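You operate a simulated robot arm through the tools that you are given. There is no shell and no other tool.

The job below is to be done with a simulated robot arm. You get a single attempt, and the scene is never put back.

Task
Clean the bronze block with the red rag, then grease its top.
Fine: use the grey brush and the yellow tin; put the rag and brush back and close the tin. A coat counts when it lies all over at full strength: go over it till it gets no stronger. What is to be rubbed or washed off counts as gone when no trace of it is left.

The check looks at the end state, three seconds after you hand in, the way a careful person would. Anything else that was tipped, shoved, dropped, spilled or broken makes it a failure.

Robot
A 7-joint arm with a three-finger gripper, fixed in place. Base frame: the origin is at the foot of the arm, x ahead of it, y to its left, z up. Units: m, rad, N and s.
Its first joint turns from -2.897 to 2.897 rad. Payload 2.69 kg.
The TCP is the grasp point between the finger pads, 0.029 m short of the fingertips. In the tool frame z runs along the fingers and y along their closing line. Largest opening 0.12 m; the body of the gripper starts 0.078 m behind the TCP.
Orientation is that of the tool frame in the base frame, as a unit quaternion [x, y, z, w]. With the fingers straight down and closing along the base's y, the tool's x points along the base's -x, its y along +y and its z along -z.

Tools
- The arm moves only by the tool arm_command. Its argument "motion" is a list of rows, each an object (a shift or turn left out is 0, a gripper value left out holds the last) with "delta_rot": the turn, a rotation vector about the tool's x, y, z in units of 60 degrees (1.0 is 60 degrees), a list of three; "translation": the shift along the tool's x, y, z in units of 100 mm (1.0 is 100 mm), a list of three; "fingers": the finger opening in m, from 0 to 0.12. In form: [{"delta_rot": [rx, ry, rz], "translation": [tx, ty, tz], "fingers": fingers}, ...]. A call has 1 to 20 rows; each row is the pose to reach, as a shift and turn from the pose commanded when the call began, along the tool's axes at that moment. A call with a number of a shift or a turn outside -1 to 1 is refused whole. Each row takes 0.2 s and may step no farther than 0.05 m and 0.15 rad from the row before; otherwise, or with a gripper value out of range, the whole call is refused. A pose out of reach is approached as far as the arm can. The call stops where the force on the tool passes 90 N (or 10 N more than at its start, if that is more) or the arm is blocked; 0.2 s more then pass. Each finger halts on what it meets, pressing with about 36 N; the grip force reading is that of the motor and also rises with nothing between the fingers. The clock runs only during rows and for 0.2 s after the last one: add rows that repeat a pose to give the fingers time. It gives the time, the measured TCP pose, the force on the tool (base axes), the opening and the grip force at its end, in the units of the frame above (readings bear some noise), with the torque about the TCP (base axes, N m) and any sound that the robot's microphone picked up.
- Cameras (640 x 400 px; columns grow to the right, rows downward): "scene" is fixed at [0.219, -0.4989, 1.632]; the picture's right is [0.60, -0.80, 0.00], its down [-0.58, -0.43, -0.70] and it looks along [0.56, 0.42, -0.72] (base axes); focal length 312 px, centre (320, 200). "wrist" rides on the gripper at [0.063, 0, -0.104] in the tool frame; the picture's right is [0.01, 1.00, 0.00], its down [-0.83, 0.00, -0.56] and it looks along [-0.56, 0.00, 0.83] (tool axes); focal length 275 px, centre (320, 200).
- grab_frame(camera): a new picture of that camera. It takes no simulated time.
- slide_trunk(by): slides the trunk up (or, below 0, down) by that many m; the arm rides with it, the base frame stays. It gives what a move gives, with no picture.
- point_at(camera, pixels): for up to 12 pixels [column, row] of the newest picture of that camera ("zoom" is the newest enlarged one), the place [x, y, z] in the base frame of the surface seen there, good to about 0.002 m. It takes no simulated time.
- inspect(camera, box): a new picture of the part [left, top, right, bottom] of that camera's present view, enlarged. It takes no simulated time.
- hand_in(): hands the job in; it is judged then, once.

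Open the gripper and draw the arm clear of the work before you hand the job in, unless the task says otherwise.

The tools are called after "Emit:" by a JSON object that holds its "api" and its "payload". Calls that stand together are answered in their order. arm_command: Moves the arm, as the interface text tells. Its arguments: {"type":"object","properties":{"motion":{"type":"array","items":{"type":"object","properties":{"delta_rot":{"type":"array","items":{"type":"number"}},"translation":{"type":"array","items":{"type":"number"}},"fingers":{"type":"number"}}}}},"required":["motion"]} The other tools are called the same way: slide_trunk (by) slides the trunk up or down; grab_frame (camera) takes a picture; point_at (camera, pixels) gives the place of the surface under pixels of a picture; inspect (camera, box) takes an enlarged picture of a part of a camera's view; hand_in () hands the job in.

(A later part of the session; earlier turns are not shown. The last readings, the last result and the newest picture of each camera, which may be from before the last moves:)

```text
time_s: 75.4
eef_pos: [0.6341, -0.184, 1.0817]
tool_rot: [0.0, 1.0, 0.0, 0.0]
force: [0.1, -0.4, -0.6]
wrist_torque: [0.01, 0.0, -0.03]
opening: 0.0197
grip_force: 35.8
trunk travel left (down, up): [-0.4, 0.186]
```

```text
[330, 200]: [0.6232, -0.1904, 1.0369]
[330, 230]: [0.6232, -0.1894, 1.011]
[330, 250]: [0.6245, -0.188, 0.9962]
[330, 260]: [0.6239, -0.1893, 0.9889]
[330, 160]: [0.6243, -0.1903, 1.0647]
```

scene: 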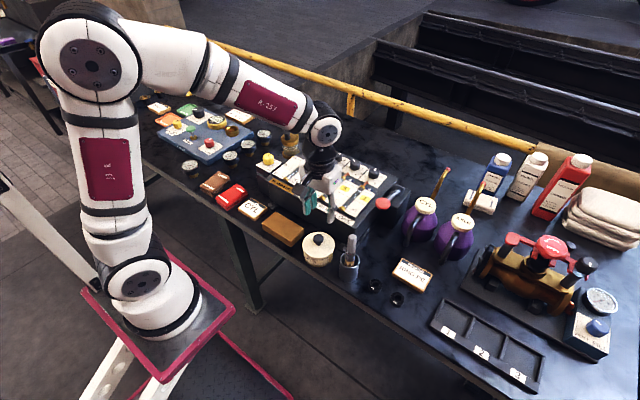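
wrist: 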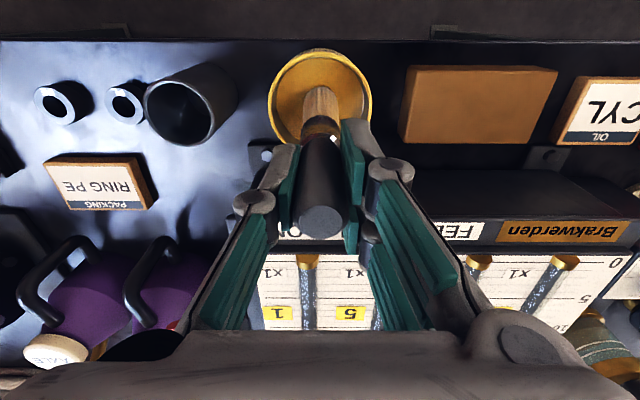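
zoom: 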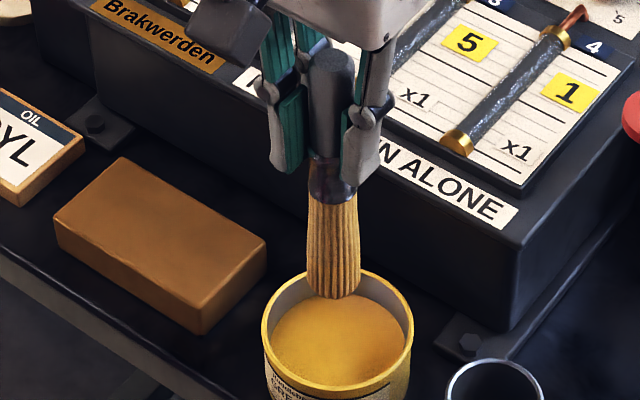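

I zoom closer on the bristle tip to see whether it has taken grease and whether the brush slid in the grip.

Emit:
{"api": "inspect", "payload": {"camera": "scene", "box": [305, 210, 335, 245]}}

Emit:
{"api": "point_at", "payload": {"camera": "zoom", "pixels": [[300, 200], [300, 230], [300, 260], [300, 280], [300, 100], [300, 290]]}}

Emit:
{"api": "inspect", "payload": {"camera": "wrist", "box": [250, 40, 400, 160]}}

```text
11.43 times, centred on (320, 228) of scene
```

zoom: 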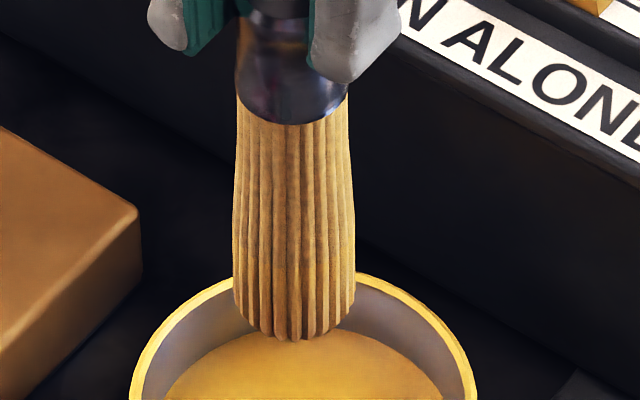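

```text
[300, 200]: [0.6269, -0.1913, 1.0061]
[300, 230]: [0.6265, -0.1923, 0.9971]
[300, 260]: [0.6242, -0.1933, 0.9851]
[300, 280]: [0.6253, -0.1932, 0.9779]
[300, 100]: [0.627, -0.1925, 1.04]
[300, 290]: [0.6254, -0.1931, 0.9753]
```

```text
3.33 times, centred on (325, 100) of wrist
```

zoom: 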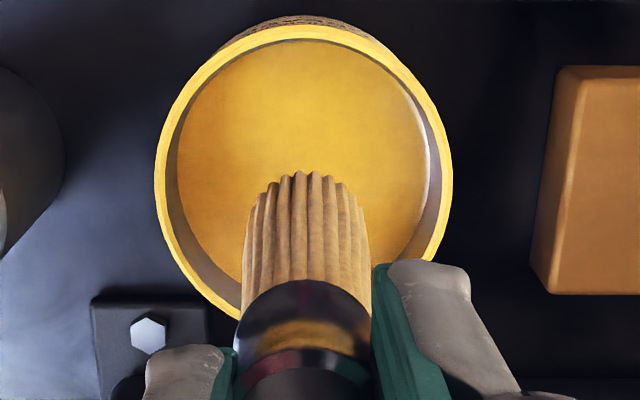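

The tip may have slid up in the grip by some mm; I check the handle top in the wrist view (it was at (320,222)).

Emit:
{"api": "grab_frame", "payload": {"camera": "wrist"}}

```text
taken
```

wrist: 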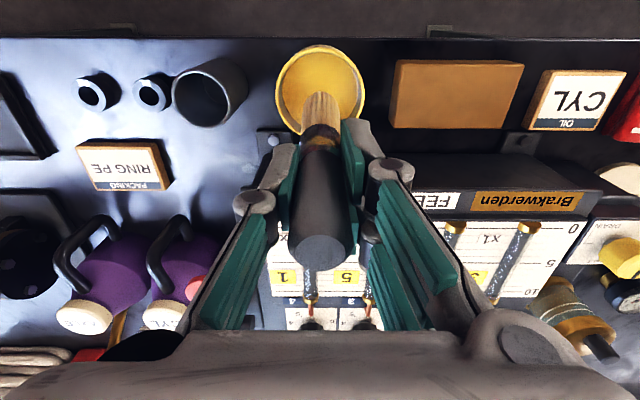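

The handle top is at (320,250): the brush slid up ~14 mm, so it now reaches ~0.127 below the TCP. I carry it over the block's right front corner (x 0.621, y −0.092) and lower to just above contact.

Emit:
{"api": "arm_command", "payload": {"motion": [{"translation": [0, 0.3, 0]}, {"translation": [0.07, 0.65, 0]}, {"translation": [0.13, 0.93, 0]}, {"translation": [0.13, 0.93, 0.2]}, {"translation": [0.13, 0.93, 0.45]}, {"translation": [0.13, 0.93, 0.58]}, {"translation": [0.13, 0.93, 0.58]}]}}

Emit:
{"api": "inspect", "payload": {"camera": "scene", "box": [250, 170, 340, 260]}}

Emit:
{"api": "grab_frame", "payload": {"camera": "wrist"}}

```text
time_s: 77.0
eef_pos: [0.6187, -0.0901, 1.0244]
tool_rot: [0.0, 1.0, 0.0, 0.0]
force: [-0.2, 1.1, -0.9]
wrist_torque: [0.02, 0.04, -0.01]
opening: 0.0198
grip_force: 36.2
trunk travel left (down, up): [-0.4, 0.186]
```

```text
4.44 times, centred on (295, 215) of scene
```

zoom: 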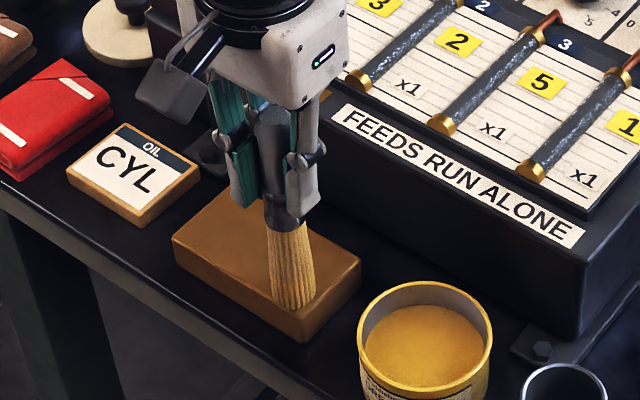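

```text
taken
```

wrist: 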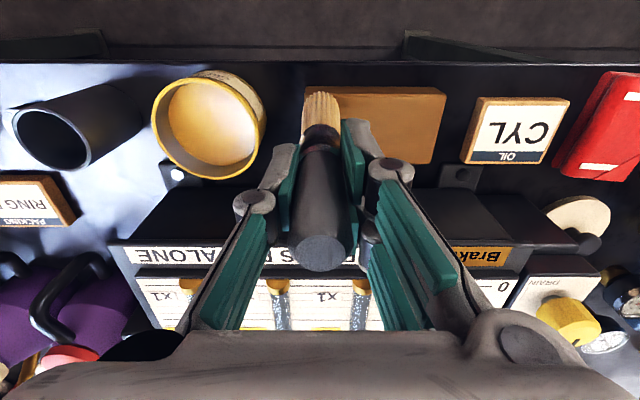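

The brush hovers just over the corner of the block. I lower 2 mm at a time and read the force.

Emit:
{"api": "arm_command", "payload": {"motion": [{"translation": [0, 0, 0.02]}, {"translation": [0, 0, 0.04]}, {"translation": [0, 0, 0.04]}]}}

Emit:
{"api": "arm_command", "payload": {"motion": [{"translation": [0, 0, 0.01]}, {"translation": [0, 0, 0.02]}, {"translation": [0, 0, 0.02]}]}}

```text
time_s: 77.8
eef_pos: [0.6199, -0.0923, 1.0218]
tool_rot: [0.0, 1.0, 0.001, 0.0]
force: [0.1, 0.8, 2.2]
wrist_torque: [-0.01, 0.04, -0.02]
opening: 0.0198
grip_force: 36.4
trunk travel left (down, up): [-0.4, 0.186]
```

```text
time_s: 78.6
eef_pos: [0.6207, -0.0914, 1.0196]
tool_rot: [-0.001, 1.0, 0.0, 0.003]
force: [-2.2, 1.2, 27.0]
wrist_torque: [0.09, 0.37, -0.03]
opening: 0.02
grip_force: 36.4
trunk travel left (down, up): [-0.4, 0.186]
```

Contact starts at command 1.021 (2 N) and gives 27 N at 1.019. I back off 1 mm and sweep slowly to y≈+0.002.

Emit:
{"api": "arm_command", "payload": {"motion": [{"translation": [0, 0, -0.008]}, {"translation": [0, 0.06, -0.008]}, {"translation": [0, 0.12, -0.008]}, {"translation": [0, 0.18, -0.008]}, {"translation": [0, 0.24, -0.008]}, {"translation": [0, 0.3, -0.008]}, {"translation": [0, 0.36, -0.008]}, {"translation": [0, 0.42, -0.008]}, {"translation": [0, 0.48, -0.008]}, {"translation": [0, 0.54, -0.008]}, {"translation": [0, 0.6, -0.008]}, {"translation": [0, 0.66, -0.008]}, {"translation": [0, 0.72, -0.008]}, {"translation": [0, 0.78, -0.008]}, {"translation": [0, 0.84, -0.008]}, {"translation": [0, 0.9, -0.008]}, {"translation": [0, 0.94, -0.008]}, {"translation": [0, 0.94, -0.008]}]}}

Emit:
{"api": "inspect", "payload": {"camera": "scene", "box": [250, 170, 340, 260]}}

Emit:
{"api": "grab_frame", "payload": {"camera": "wrist"}}

```text
time_s: 82.4
eef_pos: [0.6214, -0.0004, 1.0197]
tool_rot: [0.0, 1.0, 0.0, 0.0]
force: [0.5, -7.0, 16.2]
wrist_torque: [-0.7, -0.09, 0.04]
opening: 0.0201
grip_force: 36.1
trunk travel left (down, up): [-0.4, 0.186]
```

```text
4.44 times, centred on (295, 215) of scene
```

zoom: 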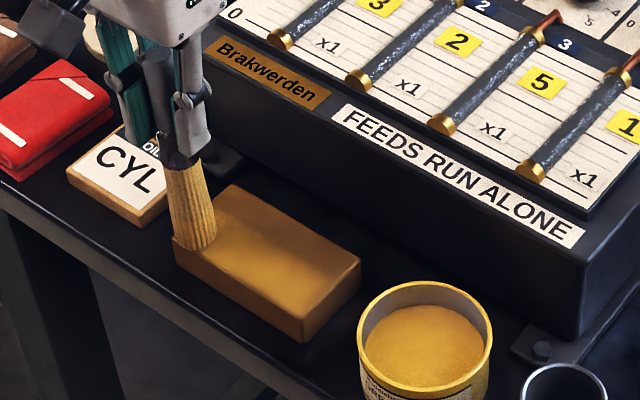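

```text
taken
```

wrist: 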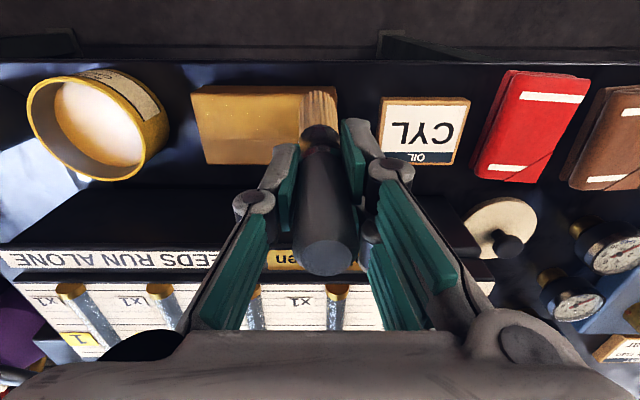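

A yellow streak shows on the front lane of the block, so grease is being laid. I zoom in to see its strength.

Emit:
{"api": "inspect", "payload": {"camera": "scene", "box": [265, 200, 325, 245]}}

Emit:
{"api": "inspect", "payload": {"camera": "wrist", "box": [180, 70, 350, 180]}}

```text
8.89 times, centred on (295, 222) of scene
```

zoom: 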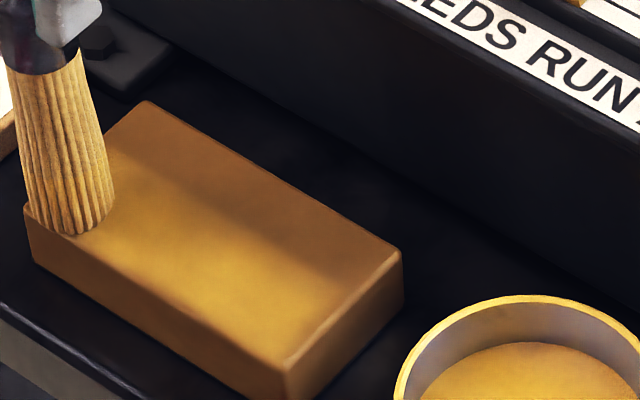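

```text
3.64 times, centred on (265, 125) of wrist
```

zoom: 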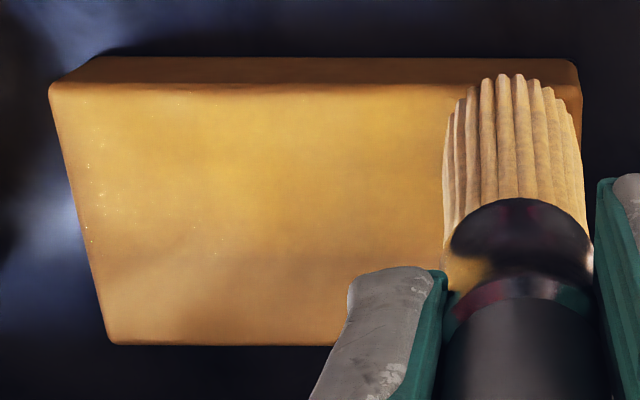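

The coat lies on the front lane. I shift to the middle lane (x≈0.6405) and sweep back toward −y.

Emit:
{"api": "arm_command", "payload": {"motion": [{"translation": [-0.06, 0, 0]}, {"translation": [-0.13, 0, 0]}, {"translation": [-0.195, 0, 0]}, {"translation": [-0.195, -0.07, 0]}, {"translation": [-0.195, -0.14, 0]}, {"translation": [-0.195, -0.21, 0]}, {"translation": [-0.195, -0.28, 0]}, {"translation": [-0.195, -0.35, 0]}, {"translation": [-0.195, -0.42, 0]}, {"translation": [-0.195, -0.49, 0]}, {"translation": [-0.195, -0.56, 0]}, {"translation": [-0.195, -0.63, 0]}, {"translation": [-0.195, -0.7, 0]}, {"translation": [-0.195, -0.77, 0]}, {"translation": [-0.195, -0.84, 0]}, {"translation": [-0.195, -0.9, 0]}, {"translation": [-0.195, -0.96, 0]}, {"translation": [-0.195, -0.96, 0]}]}}

Emit:
{"api": "inspect", "payload": {"camera": "scene", "box": [265, 200, 325, 245]}}

Emit:
{"api": "grab_frame", "payload": {"camera": "wrist"}}

```text
time_s: 86.2
eef_pos: [0.6391, -0.0953, 1.02]
tool_rot: [0.0, 1.0, -0.001, 0.0]
force: [0.6, 0.0, -0.7]
wrist_torque: [0.0, -0.01, 0.02]
opening: 0.0202
grip_force: 36.0
trunk travel left (down, up): [-0.4, 0.186]
```

```text
8.89 times, centred on (295, 222) of scene
```

zoom: 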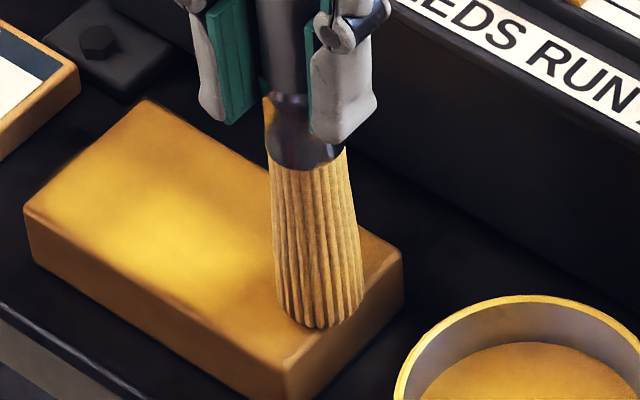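

```text
taken
```

wrist: 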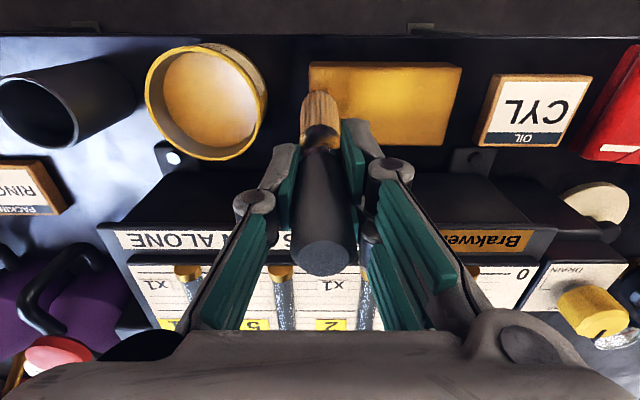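

The coat gets stronger where lanes overlap; the force fell to zero here. I lower 1 mm, shift to the back lane (x≈0.660) and sweep to +y.

Emit:
{"api": "arm_command", "payload": {"motion": [{"translation": [-0.06, 0, 0.005]}, {"translation": [-0.13, 0, 0.01]}, {"translation": [-0.195, 0, 0.012]}, {"translation": [-0.195, 0, 0.012]}]}}

Emit:
{"api": "arm_command", "payload": {"motion": [{"translation": [0, 0.07, 0]}, {"translation": [0, 0.14, 0]}, {"translation": [0, 0.21, 0]}, {"translation": [0, 0.28, 0]}, {"translation": [0, 0.35, 0]}, {"translation": [0, 0.42, 0]}, {"translation": [0, 0.49, 0]}, {"translation": [0, 0.56, 0]}, {"translation": [0, 0.63, 0]}, {"translation": [0, 0.7, 0]}, {"translation": [0, 0.77, 0]}, {"translation": [0, 0.84, 0]}, {"translation": [0, 0.9, 0]}, {"translation": [0, 0.96, 0]}, {"translation": [0, 0.96, 0]}]}}

Emit:
{"api": "inspect", "payload": {"camera": "scene", "box": [265, 200, 325, 245]}}

Emit:
{"api": "grab_frame", "payload": {"camera": "wrist"}}

```text
time_s: 87.2
eef_pos: [0.6598, -0.094, 1.0192]
tool_rot: [-0.001, 1.0, 0.0, 0.0]
force: [-2.2, -1.2, 6.6]
wrist_torque: [0.02, 0.18, 0.0]
opening: 0.02
grip_force: 35.9
trunk travel left (down, up): [-0.4, 0.186]
```

```text
time_s: 90.4
eef_pos: [0.6593, 0.0014, 1.0185]
tool_rot: [-0.001, 1.0, -0.001, 0.0]
force: [0.2, -3.6, 12.0]
wrist_torque: [-0.35, -0.03, 0.01]
opening: 0.0202
grip_force: 36.1
trunk travel left (down, up): [-0.4, 0.186]
```

```text
8.89 times, centred on (295, 222) of scene
```

zoom: 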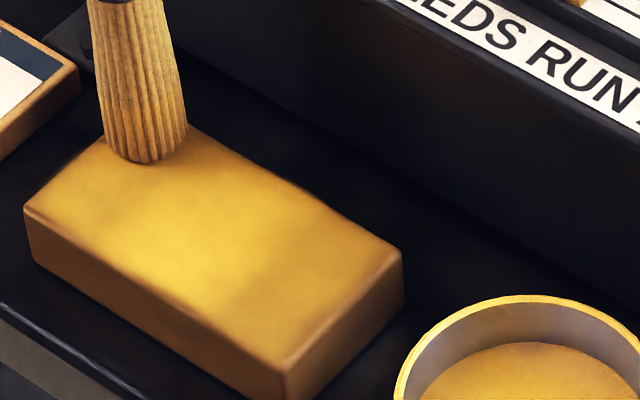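

```text
taken
```

wrist: 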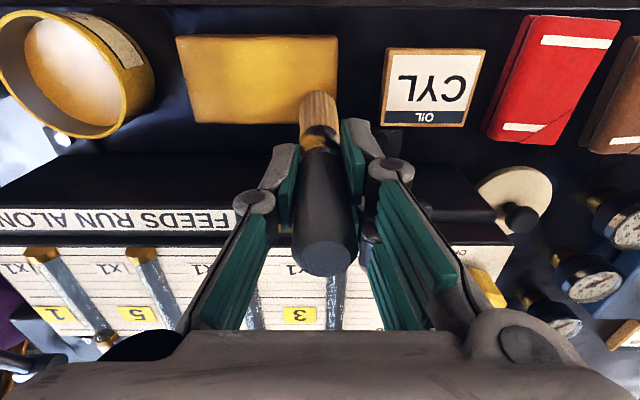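

The coat is even in the middle, weaker near the edges. I do another pass on the back edge lane (x≈0.667), overrunning both ends a little.

Emit:
{"api": "arm_command", "payload": {"motion": [{"translation": [-0.04, 0.04, 0]}, {"translation": [-0.07, 0.08, 0]}, {"translation": [-0.07, 0.0, 0]}, {"translation": [-0.07, -0.07, 0]}, {"translation": [-0.07, -0.14, 0]}, {"translation": [-0.07, -0.21, 0]}, {"translation": [-0.07, -0.28, 0]}, {"translation": [-0.07, -0.35, 0]}, {"translation": [-0.07, -0.42, 0]}, {"translation": [-0.07, -0.49, 0]}, {"translation": [-0.07, -0.56, 0]}, {"translation": [-0.07, -0.63, 0]}, {"translation": [-0.07, -0.7, 0]}, {"translation": [-0.07, -0.77, 0]}, {"translation": [-0.07, -0.84, 0]}, {"translation": [-0.07, -0.9, 0]}, {"translation": [-0.07, -0.96, 0]}, {"translation": [-0.07, -1.0, 0]}, {"translation": [-0.07, -1.0, 0]}]}}

Emit:
{"api": "inspect", "payload": {"camera": "scene", "box": [265, 200, 325, 245]}}

```text
time_s: 94.4
eef_pos: [0.6678, -0.1006, 1.0187]
tool_rot: [0.0, 1.0, 0.0, 0.0]
force: [1.0, 2.1, 5.3]
wrist_torque: [0.22, -0.13, 0.0]
opening: 0.02
grip_force: 36.1
trunk travel left (down, up): [-0.4, 0.186]
```

```text
8.89 times, centred on (295, 222) of scene
```

zoom: 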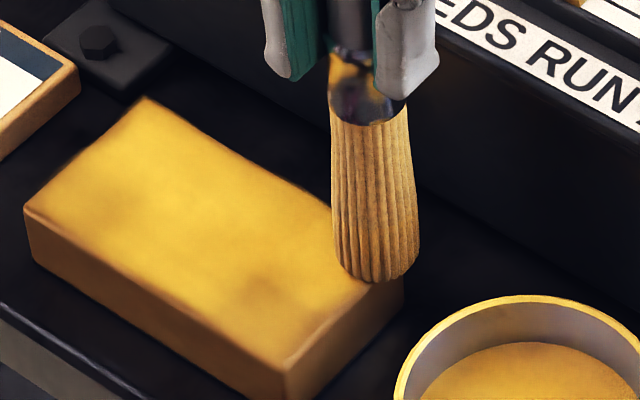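

Back lane is now strong. I sweep along the right end (y≈−0.100) to the front edge, then along the front lane (x≈0.613) to +y.

Emit:
{"api": "arm_command", "payload": {"motion": [{"translation": [0.06, -0.02, 0.005]}, {"translation": [0.13, -0.02, 0.005]}, {"translation": [0.2, -0.02, 0.005]}, {"translation": [0.27, -0.02, 0.005]}, {"translation": [0.34, -0.02, 0.005]}, {"translation": [0.41, -0.02, 0.005]}, {"translation": [0.48, -0.02, 0.005]}, {"translation": [0.54, -0.02, 0.005]}, {"translation": [0.54, -0.02, 0.005]}]}}

Emit:
{"api": "arm_command", "payload": {"motion": [{"translation": [0, 0.07, 0]}, {"translation": [0, 0.14, 0]}, {"translation": [0, 0.21, 0]}, {"translation": [0, 0.28, 0]}, {"translation": [0, 0.35, 0]}, {"translation": [0, 0.42, 0]}, {"translation": [0, 0.49, 0]}, {"translation": [0, 0.56, 0]}, {"translation": [0, 0.63, 0]}, {"translation": [0, 0.7, 0]}, {"translation": [0, 0.77, 0]}, {"translation": [0, 0.84, 0]}, {"translation": [0, 0.92, 0]}, {"translation": [0, 1.0, 0]}, {"translation": [0, 1.0, 0]}]}}

Emit:
{"api": "inspect", "payload": {"camera": "scene", "box": [265, 200, 325, 245]}}

Emit:
{"api": "grab_frame", "payload": {"camera": "wrist"}}

```text
time_s: 96.4
eef_pos: [0.6126, -0.1019, 1.0179]
tool_rot: [0.0, 1.0, 0.0, 0.0]
force: [3.9, 1.8, 10.9]
wrist_torque: [0.12, -0.41, 0.0]
opening: 0.0199
grip_force: 36.3
trunk travel left (down, up): [-0.4, 0.186]
```

```text
time_s: 99.6
eef_pos: [0.6149, 0.0009, 1.02]
tool_rot: [0.0, 1.0, 0.001, 0.0]
force: [-0.3, 0.3, -0.1]
wrist_torque: [-0.01, 0.02, 0.03]
opening: 0.02
grip_force: 35.8
trunk travel left (down, up): [-0.4, 0.186]
```

```text
8.89 times, centred on (295, 222) of scene
```

zoom: 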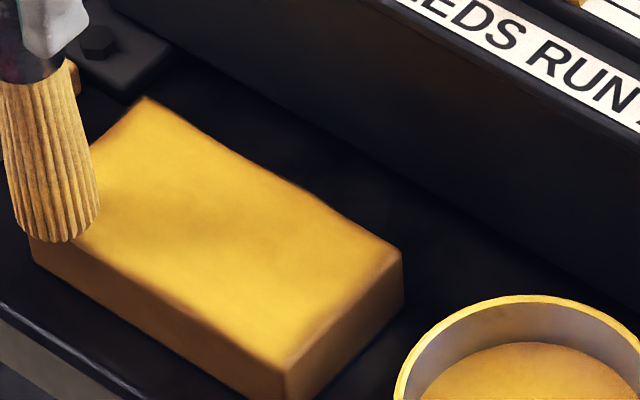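

```text
taken
```

wrist: 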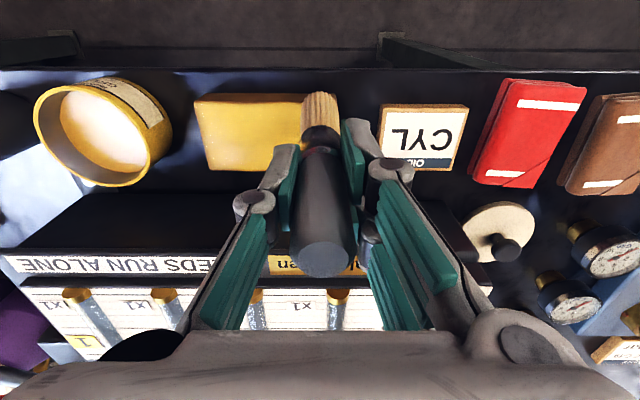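

Most of the top is yellow now; force is zero here, so I lower 1 mm and sweep the left end (y≈0.006) from front to back.

Emit:
{"api": "arm_command", "payload": {"motion": [{"translation": [0, 0.05, 0.01]}, {"translation": [0, 0.08, 0.012]}, {"translation": [-0.06, 0.08, 0.012]}, {"translation": [-0.13, 0.08, 0.012]}, {"translation": [-0.2, 0.08, 0.012]}, {"translation": [-0.27, 0.08, 0.012]}, {"translation": [-0.34, 0.08, 0.012]}, {"translation": [-0.41, 0.08, 0.012]}, {"translation": [-0.48, 0.08, 0.012]}, {"translation": [-0.54, 0.08, 0.012]}, {"translation": [-0.54, 0.08, 0.012]}, {"translation": [-0.48, 0.02, 0.012]}, {"translation": [-0.41, 0.0, 0.012]}, {"translation": [-0.34, 0.0, 0.012]}, {"translation": [-0.27, 0.0, 0.012]}, {"translation": [-0.2, 0.0, 0.012]}, {"translation": [-0.13, 0.0, 0.012]}, {"translation": [-0.06, 0.0, 0.012]}, {"translation": [0, 0.0, 0.012]}]}}

Emit:
{"api": "inspect", "payload": {"camera": "scene", "box": [265, 200, 325, 245]}}

```text
time_s: 103.6
eef_pos: [0.612, -0.0003, 1.0158]
tool_rot: [0.0, 1.0, 0.001, -0.002]
force: [-0.2, -0.7, 3.9]
wrist_torque: [-0.08, -0.16, 0.03]
opening: 0.0202
grip_force: 36.0
trunk travel left (down, up): [-0.4, 0.186]
```

```text
8.89 times, centred on (295, 222) of scene
```

zoom: 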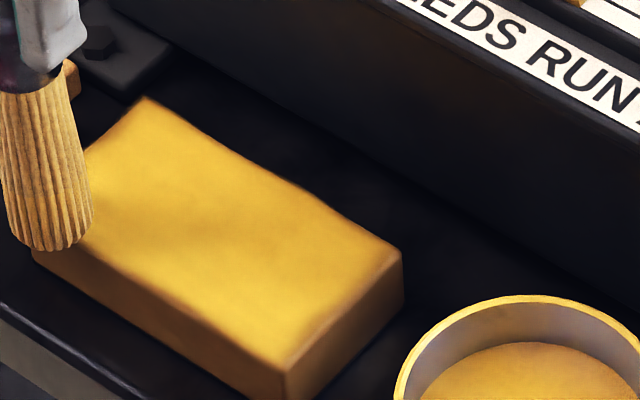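

I lift off and look at the whole coat before dipping again.

Emit:
{"api": "arm_command", "payload": {"motion": [{"translation": [0, 0, -0.2]}, {"translation": [-0.05, 0, -0.45]}, {"translation": [-0.1, -0.2, -0.7]}, {"translation": [-0.21, -0.6, -0.7]}, {"translation": [-0.21, -1.0, -0.7]}, {"translation": [-0.21, -1.0, -0.7]}]}}

Emit:
{"api": "arm_command", "payload": {"motion": [{"translation": [0, -0.3, 0]}, {"translation": [0, -0.6, 0]}, {"translation": [0, -0.85, 0]}, {"translation": [0, -0.85, 0]}]}}

Emit:
{"api": "inspect", "payload": {"camera": "scene", "box": [260, 200, 320, 245]}}

Emit:
{"api": "grab_frame", "payload": {"camera": "wrist"}}

Emit:
{"api": "inspect", "payload": {"camera": "wrist", "box": [370, 40, 560, 150]}}

```text
time_s: 105.0
eef_pos: [0.6357, -0.1009, 1.0847]
tool_rot: [0.0, 1.0, 0.0, -0.001]
force: [0.3, 0.4, -1.1]
wrist_torque: [-0.01, -0.01, -0.05]
opening: 0.0197
grip_force: 36.5
trunk travel left (down, up): [-0.4, 0.186]
```

```text
time_s: 106.0
eef_pos: [0.6374, -0.1853, 1.084]
tool_rot: [0.0, 1.0, -0.001, 0.0]
force: [1.1, -0.5, 0.6]
wrist_torque: [-0.05, 0.02, 0.0]
opening: 0.0196
grip_force: 36.1
trunk travel left (down, up): [-0.4, 0.186]
```

```text
8.89 times, centred on (290, 222) of scene
```

zoom: 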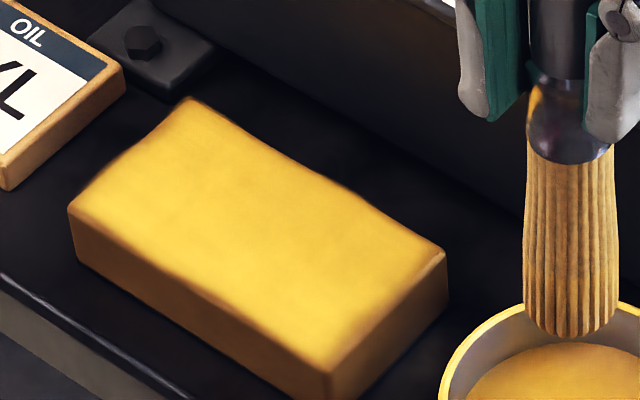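

```text
taken
```

wrist: 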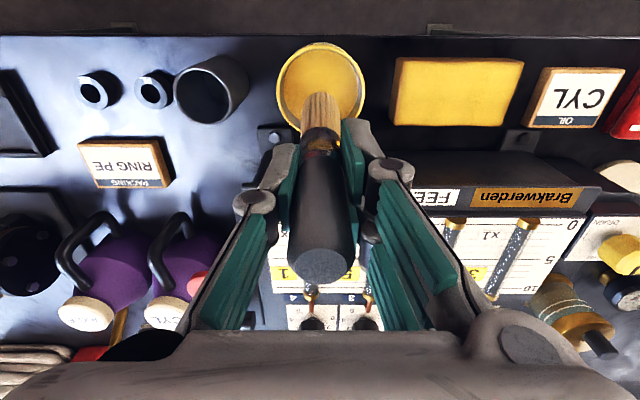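

```text
3.37 times, centred on (465, 95) of wrist
```

zoom: 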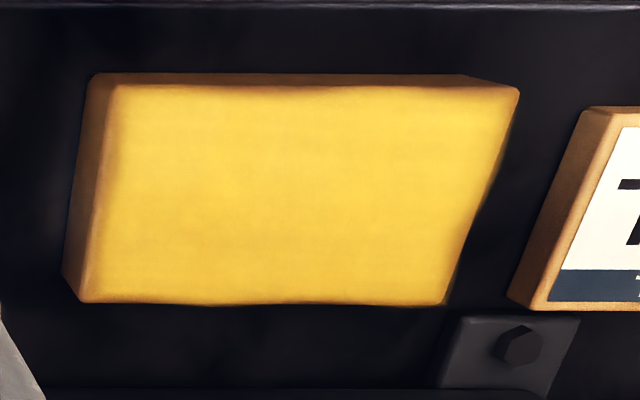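

The coat is nearly full, with slightly weaker front edge and right end. I dip again, approaching the grease gently.

Emit:
{"api": "arm_command", "payload": {"motion": [{"translation": [0, 0, 0.25]}, {"translation": [0, 0, 0.5]}, {"translation": [0, 0, 0.66]}, {"translation": [0, 0, 0.7]}, {"translation": [0, 0, 0.7]}]}}

Emit:
{"api": "arm_command", "payload": {"motion": [{"translation": [0, 0, 0.01]}, {"translation": [0, 0, 0.02]}, {"translation": [0, 0, 0.02]}]}}

```text
time_s: 107.2
eef_pos: [0.6346, -0.1846, 1.0156]
tool_rot: [0.0, 1.0, 0.0, 0.0]
force: [0.3, 0.2, -0.6]
wrist_torque: [0.0, -0.04, 0.03]
opening: 0.02
grip_force: 35.9
trunk travel left (down, up): [-0.4, 0.186]
```

```text
time_s: 108.0
eef_pos: [0.6333, -0.185, 1.0141]
tool_rot: [0.0, 1.0, 0.0, 0.0]
force: [0.1, -0.2, -0.6]
wrist_torque: [-0.05, -0.03, 0.0]
opening: 0.0199
grip_force: 35.8
trunk travel left (down, up): [-0.4, 0.186]
```

Emit:
{"api": "arm_command", "payload": {"motion": [{"translation": [0, 0, 0.01]}, {"translation": [0, 0, 0.02]}, {"translation": [0, 0, 0.02]}]}}

Emit:
{"api": "inspect", "payload": {"camera": "scene", "box": [290, 205, 350, 265]}}

```text
time_s: 108.8
eef_pos: [0.6348, -0.186, 1.0118]
tool_rot: [-0.001, 1.0, 0.0, 0.0]
force: [-1.1, 0.3, 6.8]
wrist_torque: [0.09, 0.06, 0.04]
opening: 0.0201
grip_force: 35.9
trunk travel left (down, up): [-0.4, 0.186]
```

```text
6.67 times, centred on (320, 235) of scene
```

zoom: 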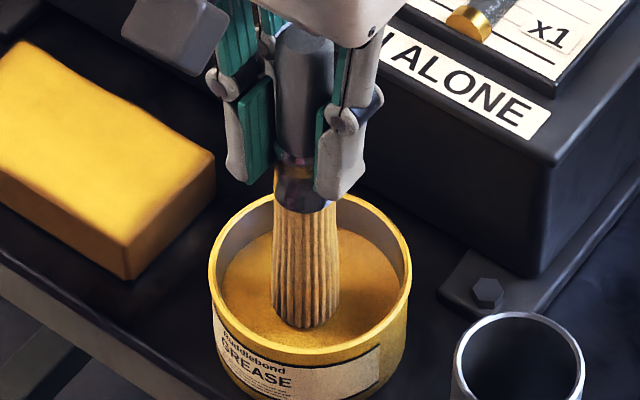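

Touching grease with 7 N. I swirl a few mm in the grease, then lift out.

Emit:
{"api": "arm_command", "payload": {"motion": [{"translation": [0, 0.06, 0.005]}, {"translation": [0, 0.0, 0.005]}, {"translation": [0, -0.06, 0.005]}, {"translation": [0, 0, 0.005]}, {"translation": [0, 0, -0.15]}, {"translation": [0, 0, -0.4]}, {"translation": [0, 0, -0.65]}, {"translation": [0, 0, -0.65]}]}}

Emit:
{"api": "arm_command", "payload": {"motion": [{"translation": [0.05, 0.3, 0]}, {"translation": [0.12, 0.6, 0]}, {"translation": [0.21, 0.85, 0]}, {"translation": [0.21, 0.85, 0.2]}, {"translation": [0.21, 0.85, 0.45]}, {"translation": [0.21, 0.85, 0.6]}, {"translation": [0.21, 0.85, 0.6]}]}}

Emit:
{"api": "arm_command", "payload": {"motion": [{"translation": [0, 0, 0.01]}, {"translation": [0, 0, 0.02]}, {"translation": [0, 0, 0.02]}]}}

```text
time_s: 110.6
eef_pos: [0.6357, -0.1858, 1.0764]
tool_rot: [0.0, 1.0, 0.0, -0.001]
force: [0.6, -0.7, -0.8]
wrist_torque: [0.0, 0.0, -0.02]
opening: 0.02
grip_force: 35.7
trunk travel left (down, up): [-0.4, 0.186]
```

```text
time_s: 112.2
eef_pos: [0.6142, -0.1016, 1.0161]
tool_rot: [0.0, 1.0, 0.0, 0.0]
force: [-0.2, 0.1, -0.8]
wrist_torque: [-0.01, 0.0, 0.01]
opening: 0.0198
grip_force: 35.6
trunk travel left (down, up): [-0.4, 0.186]
```

```text
time_s: 113.0
eef_pos: [0.6147, -0.1014, 1.0156]
tool_rot: [0.0, 1.0, 0.0, 0.001]
force: [-3.2, -1.9, 11.5]
wrist_torque: [-0.18, 0.24, 0.0]
opening: 0.0201
grip_force: 35.7
trunk travel left (down, up): [-0.4, 0.186]
```

11 N contact at the right front corner. I sweep the front edge lane (x≈0.613) toward +y.

Emit:
{"api": "arm_command", "payload": {"motion": [{"translation": [0, 0.07, 0]}, {"translation": [0, 0.14, 0]}, {"translation": [0, 0.21, 0]}, {"translation": [0, 0.28, 0]}, {"translation": [0, 0.35, 0]}, {"translation": [0, 0.42, 0]}, {"translation": [0, 0.49, 0]}, {"translation": [0, 0.56, 0.002]}, {"translation": [0, 0.63, 0.002]}, {"translation": [0, 0.7, 0.004]}, {"translation": [0, 0.77, 0.004]}, {"translation": [0, 0.84, 0.005]}, {"translation": [0, 0.92, 0.005]}, {"translation": [0, 1.0, 0.005]}, {"translation": [0, 1.0, 0.005]}]}}

Emit:
{"api": "arm_command", "payload": {"motion": [{"translation": [0, 0.06, 0.005]}, {"translation": [-0.06, 0.08, 0.005]}, {"translation": [-0.12, 0.08, 0.005]}, {"translation": [-0.18, 0.08, 0.005]}, {"translation": [-0.24, 0.08, 0.005]}, {"translation": [-0.3, 0.08, 0.005]}, {"translation": [-0.36, 0.08, 0.005]}, {"translation": [-0.42, 0.08, 0.005]}, {"translation": [-0.48, 0.08, 0.005]}, {"translation": [-0.54, 0.08, 0.005]}, {"translation": [-0.54, 0.08, 0.005]}]}}

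Emit:
{"api": "inspect", "payload": {"camera": "scene", "box": [260, 200, 320, 245]}}

```text
time_s: 116.2
eef_pos: [0.6114, -0.0023, 1.0148]
tool_rot: [0.0, 1.0, 0.0, 0.001]
force: [1.6, -9.4, 27.6]
wrist_torque: [-0.82, -0.12, 0.0]
opening: 0.02
grip_force: 36.2
trunk travel left (down, up): [-0.4, 0.186]
```

```text
time_s: 118.6
eef_pos: [0.6672, 0.0058, 1.0141]
tool_rot: [0.0, 1.0, -0.001, 0.0]
force: [0.6, 0.1, -0.9]
wrist_torque: [0.01, 0.02, -0.02]
opening: 0.0198
grip_force: 35.6
trunk travel left (down, up): [-0.4, 0.186]
```

```text
8.89 times, centred on (290, 222) of scene
```

zoom: 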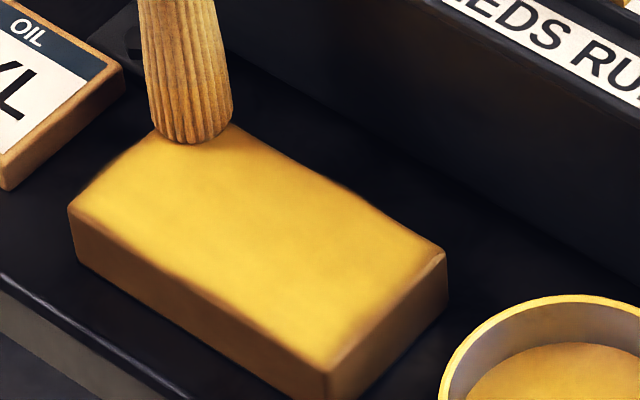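

Force is zero again (brush slid a little). I lower 1.5 mm and sweep the back lane toward −y.

Emit:
{"api": "arm_command", "payload": {"motion": [{"translation": [0, 0, 0.01]}, {"translation": [0, 0, 0.015]}, {"translation": [0, 0, 0.015]}]}}

Emit:
{"api": "arm_command", "payload": {"motion": [{"translation": [0, -0.07, 0]}, {"translation": [0, -0.14, 0]}, {"translation": [0, -0.21, 0]}, {"translation": [0, -0.28, 0]}, {"translation": [0, -0.35, 0]}, {"translation": [0, -0.42, 0]}, {"translation": [0, -0.49, 0]}, {"translation": [0, -0.56, 0]}, {"translation": [0, -0.63, 0]}, {"translation": [0, -0.7, 0]}, {"translation": [0, -0.77, 0]}, {"translation": [0, -0.84, 0]}, {"translation": [0, -0.92, 0]}, {"translation": [0, -1.0, 0]}, {"translation": [0, -1.0, 0]}]}}

```text
time_s: 119.4
eef_pos: [0.6667, 0.0071, 1.0142]
tool_rot: [0.0, 1.0, 0.0, 0.001]
force: [-1.0, -1.3, 15.9]
wrist_torque: [-0.06, 0.08, 0.0]
opening: 0.02
grip_force: 36.1
trunk travel left (down, up): [-0.4, 0.186]
```

```text
time_s: 122.6
eef_pos: [0.6676, -0.0943, 1.013]
tool_rot: [0.0, 1.0, 0.001, 0.0]
force: [-0.7, 3.7, 13.6]
wrist_torque: [0.3, 0.01, 0.0]
opening: 0.0199
grip_force: 36.2
trunk travel left (down, up): [-0.4, 0.186]
```

13–16 N held along the back lane. Now the right end (y≈−0.102) from back to front, then the lane x≈0.627 toward +y.

Emit:
{"api": "arm_command", "payload": {"motion": [{"translation": [0, -0.06, 0]}, {"translation": [0, -0.1, 0]}, {"translation": [0.07, -0.1, 0]}, {"translation": [0.14, -0.1, 0]}, {"translation": [0.21, -0.1, 0]}, {"translation": [0.28, -0.1, 0]}, {"translation": [0.35, -0.1, 0]}, {"translation": [0.42, -0.1, 0]}, {"translation": [0.48, -0.1, 0]}, {"translation": [0.54, -0.1, 0]}, {"translation": [0.54, -0.04, 0]}, {"translation": [0.47, -0.03, 0]}, {"translation": [0.4, -0.03, 0]}, {"translation": [0.4, -0.03, 0]}]}}

Emit:
{"api": "arm_command", "payload": {"motion": [{"translation": [0, 0.07, 0.005]}, {"translation": [0, 0.14, 0.005]}, {"translation": [0, 0.21, 0.005]}, {"translation": [0, 0.28, 0.005]}, {"translation": [0, 0.35, 0.005]}, {"translation": [0, 0.42, 0.005]}, {"translation": [0, 0.49, 0.005]}, {"translation": [0, 0.56, 0.005]}, {"translation": [0, 0.63, 0.005]}, {"translation": [0, 0.7, 0.005]}, {"translation": [0, 0.77, 0.005]}, {"translation": [0, 0.84, 0.005]}, {"translation": [0, 0.92, 0.005]}, {"translation": [0, 1.0, 0.005]}, {"translation": [0, 1.0, 0.005]}]}}

Emit:
{"api": "inspect", "payload": {"camera": "scene", "box": [260, 200, 320, 245]}}

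Emit:
{"api": "grab_frame", "payload": {"camera": "wrist"}}

```text
time_s: 125.6
eef_pos: [0.6277, -0.0952, 1.013]
tool_rot: [0.0, 1.0, 0.0, 0.0]
force: [-0.2, 0.0, -0.4]
wrist_torque: [-0.03, -0.01, -0.03]
opening: 0.0199
grip_force: 36.2
trunk travel left (down, up): [-0.4, 0.186]
```

```text
time_s: 128.8
eef_pos: [0.6267, 0.0046, 1.0122]
tool_rot: [0.0, 1.0, 0.0, 0.001]
force: [-1.3, -5.7, 19.4]
wrist_torque: [-0.57, 0.08, 0.03]
opening: 0.0201
grip_force: 35.5
trunk travel left (down, up): [-0.4, 0.186]
```

```text
8.89 times, centred on (290, 222) of scene
```

zoom: 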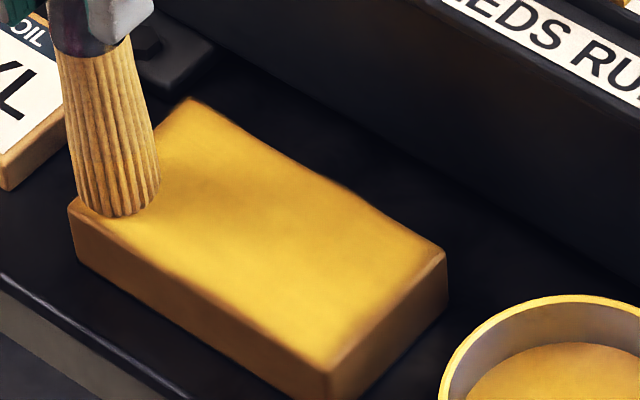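

```text
taken
```

wrist: 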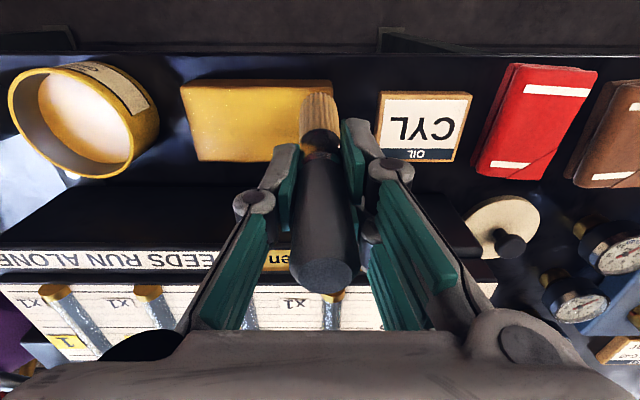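

The brush has slid up further (handle top now (328,275)) but still paints. I sweep the middle lane (x≈0.641) back toward −y, then return on x≈0.655.

Emit:
{"api": "arm_command", "payload": {"motion": [{"translation": [-0.07, 0, 0]}, {"translation": [-0.14, 0, 0]}, {"translation": [-0.14, -0.07, 0]}, {"translation": [-0.14, -0.14, 0]}, {"translation": [-0.14, -0.21, 0]}, {"translation": [-0.14, -0.28, 0]}, {"translation": [-0.14, -0.35, 0]}, {"translation": [-0.14, -0.42, 0]}, {"translation": [-0.14, -0.49, 0]}, {"translation": [-0.14, -0.56, 0]}, {"translation": [-0.14, -0.63, 0]}, {"translation": [-0.14, -0.7, 0]}, {"translation": [-0.14, -0.77, 0]}, {"translation": [-0.14, -0.84, 0]}, {"translation": [-0.14, -0.92, 0]}, {"translation": [-0.14, -1.0, 0]}, {"translation": [-0.14, -1.0, 0]}]}}

Emit:
{"api": "arm_command", "payload": {"motion": [{"translation": [-0.07, 0, 0.005]}, {"translation": [-0.14, 0, 0.005]}, {"translation": [-0.14, 0.07, 0.005]}, {"translation": [-0.14, 0.14, 0.005]}, {"translation": [-0.14, 0.21, 0.005]}, {"translation": [-0.14, 0.28, 0.005]}, {"translation": [-0.14, 0.35, 0.005]}, {"translation": [-0.14, 0.42, 0.005]}, {"translation": [-0.14, 0.49, 0.005]}, {"translation": [-0.14, 0.56, 0.005]}, {"translation": [-0.14, 0.63, 0.005]}, {"translation": [-0.14, 0.7, 0.005]}, {"translation": [-0.14, 0.77, 0.005]}, {"translation": [-0.14, 0.84, 0.005]}, {"translation": [-0.14, 0.92, 0.005]}, {"translation": [-0.14, 1.0, 0.005]}, {"translation": [-0.14, 1.0, 0.005]}]}}

```text
time_s: 132.4
eef_pos: [0.6433, -0.0953, 1.0121]
tool_rot: [0.0, 1.0, 0.0, 0.001]
force: [2.3, 3.7, 15.6]
wrist_torque: [0.35, -0.27, -0.01]
opening: 0.0201
grip_force: 35.7
trunk travel left (down, up): [-0.4, 0.186]
```

```text
time_s: 136.0
eef_pos: [0.6553, 0.0049, 1.0119]
tool_rot: [0.0, 1.0, 0.0, 0.0]
force: [0.3, 0.0, -1.1]
wrist_torque: [0.01, 0.03, -0.02]
opening: 0.0198
grip_force: 35.8
trunk travel left (down, up): [-0.4, 0.186]
```

I lift off and move over the tin again to compare the coat in the same light as before.

Emit:
{"api": "arm_command", "payload": {"motion": [{"translation": [0, 0, -0.2]}, {"translation": [0.05, 0, -0.45]}, {"translation": [0.1, -0.2, -0.72]}, {"translation": [0.21, -0.6, -0.72]}, {"translation": [0.21, -1.0, -0.72]}, {"translation": [0.21, -1.0, -0.72]}]}}

Emit:
{"api": "arm_command", "payload": {"motion": [{"translation": [0, -0.3, 0]}, {"translation": [0, -0.6, 0]}, {"translation": [0, -0.9, 0]}, {"translation": [0, -0.9, 0]}]}}

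Emit:
{"api": "inspect", "payload": {"camera": "scene", "box": [260, 200, 320, 245]}}

Emit:
{"api": "grab_frame", "payload": {"camera": "wrist"}}

Emit:
{"api": "inspect", "payload": {"camera": "wrist", "box": [370, 40, 560, 150]}}

```text
time_s: 137.4
eef_pos: [0.6329, -0.091, 1.0813]
tool_rot: [-0.001, 1.0, 0.001, 0.0]
force: [-0.4, -0.6, -0.6]
wrist_torque: [0.01, -0.01, -0.03]
opening: 0.0201
grip_force: 35.5
trunk travel left (down, up): [-0.4, 0.186]
```

```text
time_s: 138.4
eef_pos: [0.6342, -0.1849, 1.0829]
tool_rot: [0.0, 1.0, 0.0, 0.001]
force: [-0.6, -0.6, -0.4]
wrist_torque: [0.01, -0.01, -0.01]
opening: 0.02
grip_force: 35.8
trunk travel left (down, up): [-0.4, 0.186]
```

```text
8.89 times, centred on (290, 222) of scene
```

zoom: 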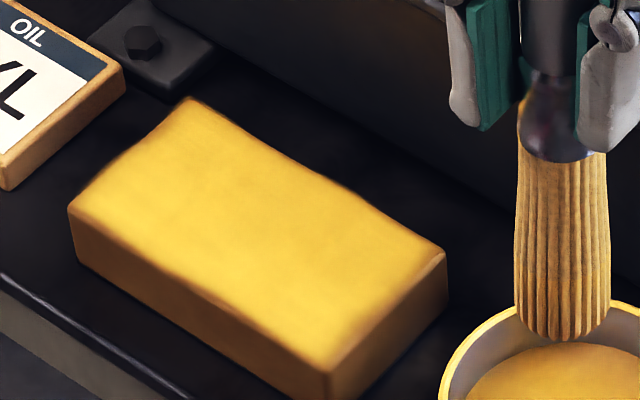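

```text
taken
```

wrist: 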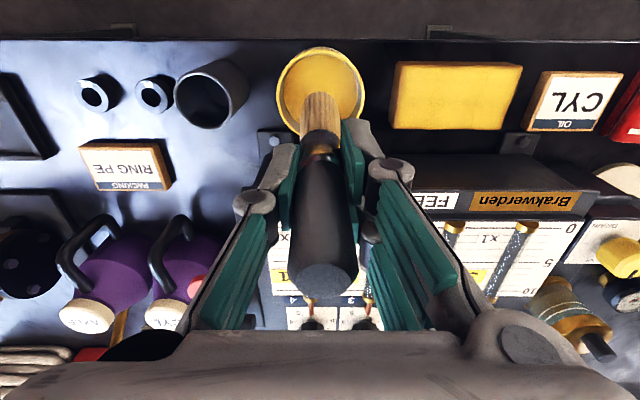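

```text
3.37 times, centred on (465, 95) of wrist
```

zoom: 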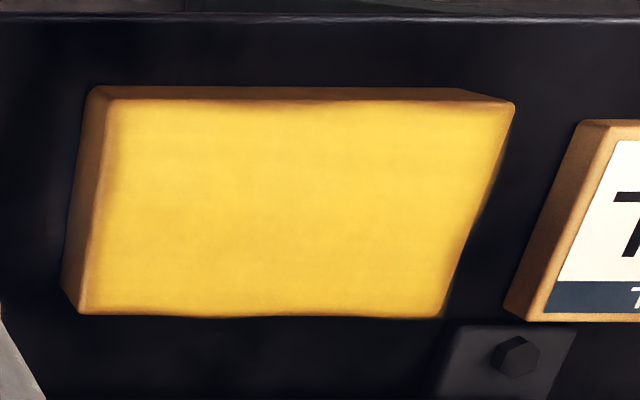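

The coat looks even; the front edge and right end still fade slightly. I zoom in harder on those edges.

Emit:
{"api": "inspect", "payload": {"camera": "scene", "box": [264, 215, 300, 245]}}

Emit:
{"api": "inspect", "payload": {"camera": "scene", "box": [280, 215, 312, 245]}}

Emit:
{"api": "inspect", "payload": {"camera": "wrist", "box": [385, 50, 455, 140]}}

```text
13.33 times, centred on (282, 230) of scene
```

zoom: 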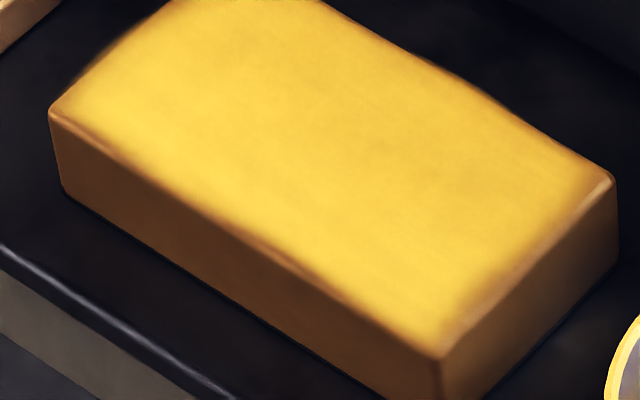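

```text
13.33 times, centred on (296, 230) of scene
```

zoom: 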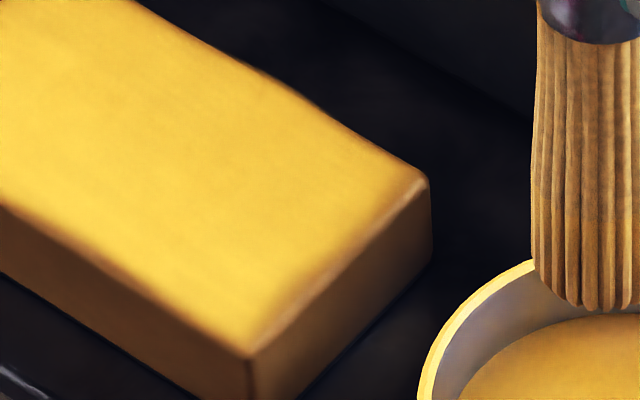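

```text
4.44 times, centred on (420, 95) of wrist
```

zoom: 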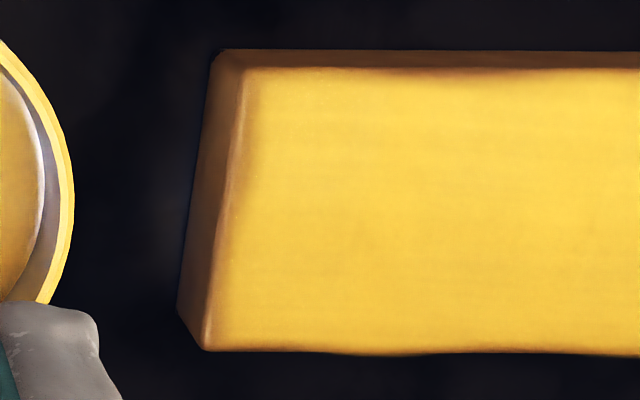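

The edge fringe at the right end and front may be real, so I'll dip once more and go over those edges again. Lowering to the grease.

Emit:
{"api": "arm_command", "payload": {"motion": [{"translation": [0, 0, 0.25]}, {"translation": [0, 0, 0.5]}, {"translation": [0, 0, 0.68]}, {"translation": [0, 0, 0.72]}, {"translation": [0, 0, 0.72]}]}}

Emit:
{"api": "arm_command", "payload": {"motion": [{"translation": [0, 0, 0.01]}, {"translation": [0, 0, 0.02]}, {"translation": [0, 0, 0.02]}]}}

```text
time_s: 139.6
eef_pos: [0.6342, -0.1861, 1.0122]
tool_rot: [0.0, 1.0, 0.0, 0.0]
force: [0.9, -0.1, -1.2]
wrist_torque: [0.03, 0.01, -0.01]
opening: 0.0198
grip_force: 35.8
trunk travel left (down, up): [-0.4, 0.186]
```

```text
time_s: 140.4
eef_pos: [0.6353, -0.1863, 1.0092]
tool_rot: [0.0, 1.0, 0.0, -0.001]
force: [0.8, 0.3, -0.8]
wrist_torque: [0.02, 0.02, 0.0]
opening: 0.0199
grip_force: 36.3
trunk travel left (down, up): [-0.4, 0.186]
```

Emit:
{"api": "arm_command", "payload": {"motion": [{"translation": [0, 0, 0.01]}, {"translation": [0, 0, 0.015]}, {"translation": [0, 0, 0.015]}]}}

Emit:
{"api": "arm_command", "payload": {"motion": [{"translation": [0, 0, 0.01]}, {"translation": [0, 0, 0.015]}, {"translation": [0, 0, 0.015]}]}}

```text
time_s: 141.2
eef_pos: [0.6338, -0.1867, 1.0095]
tool_rot: [0.0, 1.0, 0.0, 0.0]
force: [0.7, -0.2, -1.1]
wrist_torque: [-0.02, 0.0, 0.0]
opening: 0.0201
grip_force: 36.1
trunk travel left (down, up): [-0.4, 0.186]
```

```text
time_s: 142.0
eef_pos: [0.6345, -0.1859, 1.0081]
tool_rot: [0.001, 1.0, 0.0, 0.0]
force: [-1.0, -0.6, 4.7]
wrist_torque: [-0.02, 0.1, -0.01]
opening: 0.0198
grip_force: 36.4
trunk travel left (down, up): [-0.4, 0.186]
```

Touching grease at 1.0074. I swirl, lift, and go to the back right corner of the block (0.663, −0.096).

Emit:
{"api": "arm_command", "payload": {"motion": [{"translation": [0, 0.06, 0.005]}, {"translation": [0, 0.0, 0.005]}, {"translation": [0, -0.06, 0.005]}, {"translation": [0, 0, 0.005]}, {"translation": [0, 0, -0.15]}, {"translation": [0, 0, -0.4]}, {"translation": [0, 0, -0.65]}, {"translation": [0, 0, -0.65]}]}}

Emit:
{"api": "arm_command", "payload": {"motion": [{"translation": [-0.1, 0.3, 0]}, {"translation": [-0.2, 0.6, 0]}, {"translation": [-0.29, 0.89, 0]}, {"translation": [-0.29, 0.89, 0.2]}, {"translation": [-0.29, 0.89, 0.45]}, {"translation": [-0.29, 0.89, 0.61]}, {"translation": [-0.29, 0.89, 0.61]}]}}

Emit:
{"api": "arm_command", "payload": {"motion": [{"translation": [0, 0, 0.01]}, {"translation": [0, 0, 0.015]}, {"translation": [0, 0, 0.015]}]}}

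```text
time_s: 143.8
eef_pos: [0.6346, -0.1826, 1.0708]
tool_rot: [0.001, 1.0, 0.0, 0.0]
force: [-0.8, -0.3, -0.8]
wrist_torque: [0.0, -0.01, -0.03]
opening: 0.0201
grip_force: 36.0
trunk travel left (down, up): [-0.4, 0.186]
```

```text
time_s: 145.4
eef_pos: [0.6644, -0.0971, 1.0111]
tool_rot: [-0.001, 1.0, 0.001, 0.0]
force: [-0.1, -0.6, -1.4]
wrist_torque: [-0.01, -0.01, -0.02]
opening: 0.0198
grip_force: 36.0
trunk travel left (down, up): [-0.4, 0.186]
```

```text
time_s: 146.2
eef_pos: [0.6625, -0.097, 1.0094]
tool_rot: [0.0, 1.0, 0.0, 0.0]
force: [-1.1, 0.2, -0.7]
wrist_torque: [0.0, 0.01, -0.01]
opening: 0.0202
grip_force: 36.2
trunk travel left (down, up): [-0.4, 0.186]
```

Emit:
{"api": "arm_command", "payload": {"motion": [{"translation": [0, 0, 0.005]}, {"translation": [0, 0, 0.01]}, {"translation": [0, 0, 0.01]}]}}

Emit:
{"api": "arm_command", "payload": {"motion": [{"translation": [0, 0, 0.005]}, {"translation": [0, 0, 0.01]}, {"translation": [0, 0, 0.01]}]}}

```text
time_s: 147.0
eef_pos: [0.6635, -0.0968, 1.0101]
tool_rot: [0.0, 1.0, -0.001, -0.001]
force: [-4.2, 0.2, 11.3]
wrist_torque: [-0.09, 0.33, -0.04]
opening: 0.0199
grip_force: 35.6
trunk travel left (down, up): [-0.4, 0.186]
```

```text
time_s: 147.8
eef_pos: [0.6628, -0.0954, 1.009]
tool_rot: [-0.001, 1.0, 0.001, 0.001]
force: [-1.0, 0.3, 27.1]
wrist_torque: [0.04, 0.05, 0.01]
opening: 0.0202
grip_force: 35.8
trunk travel left (down, up): [-0.4, 0.186]
```

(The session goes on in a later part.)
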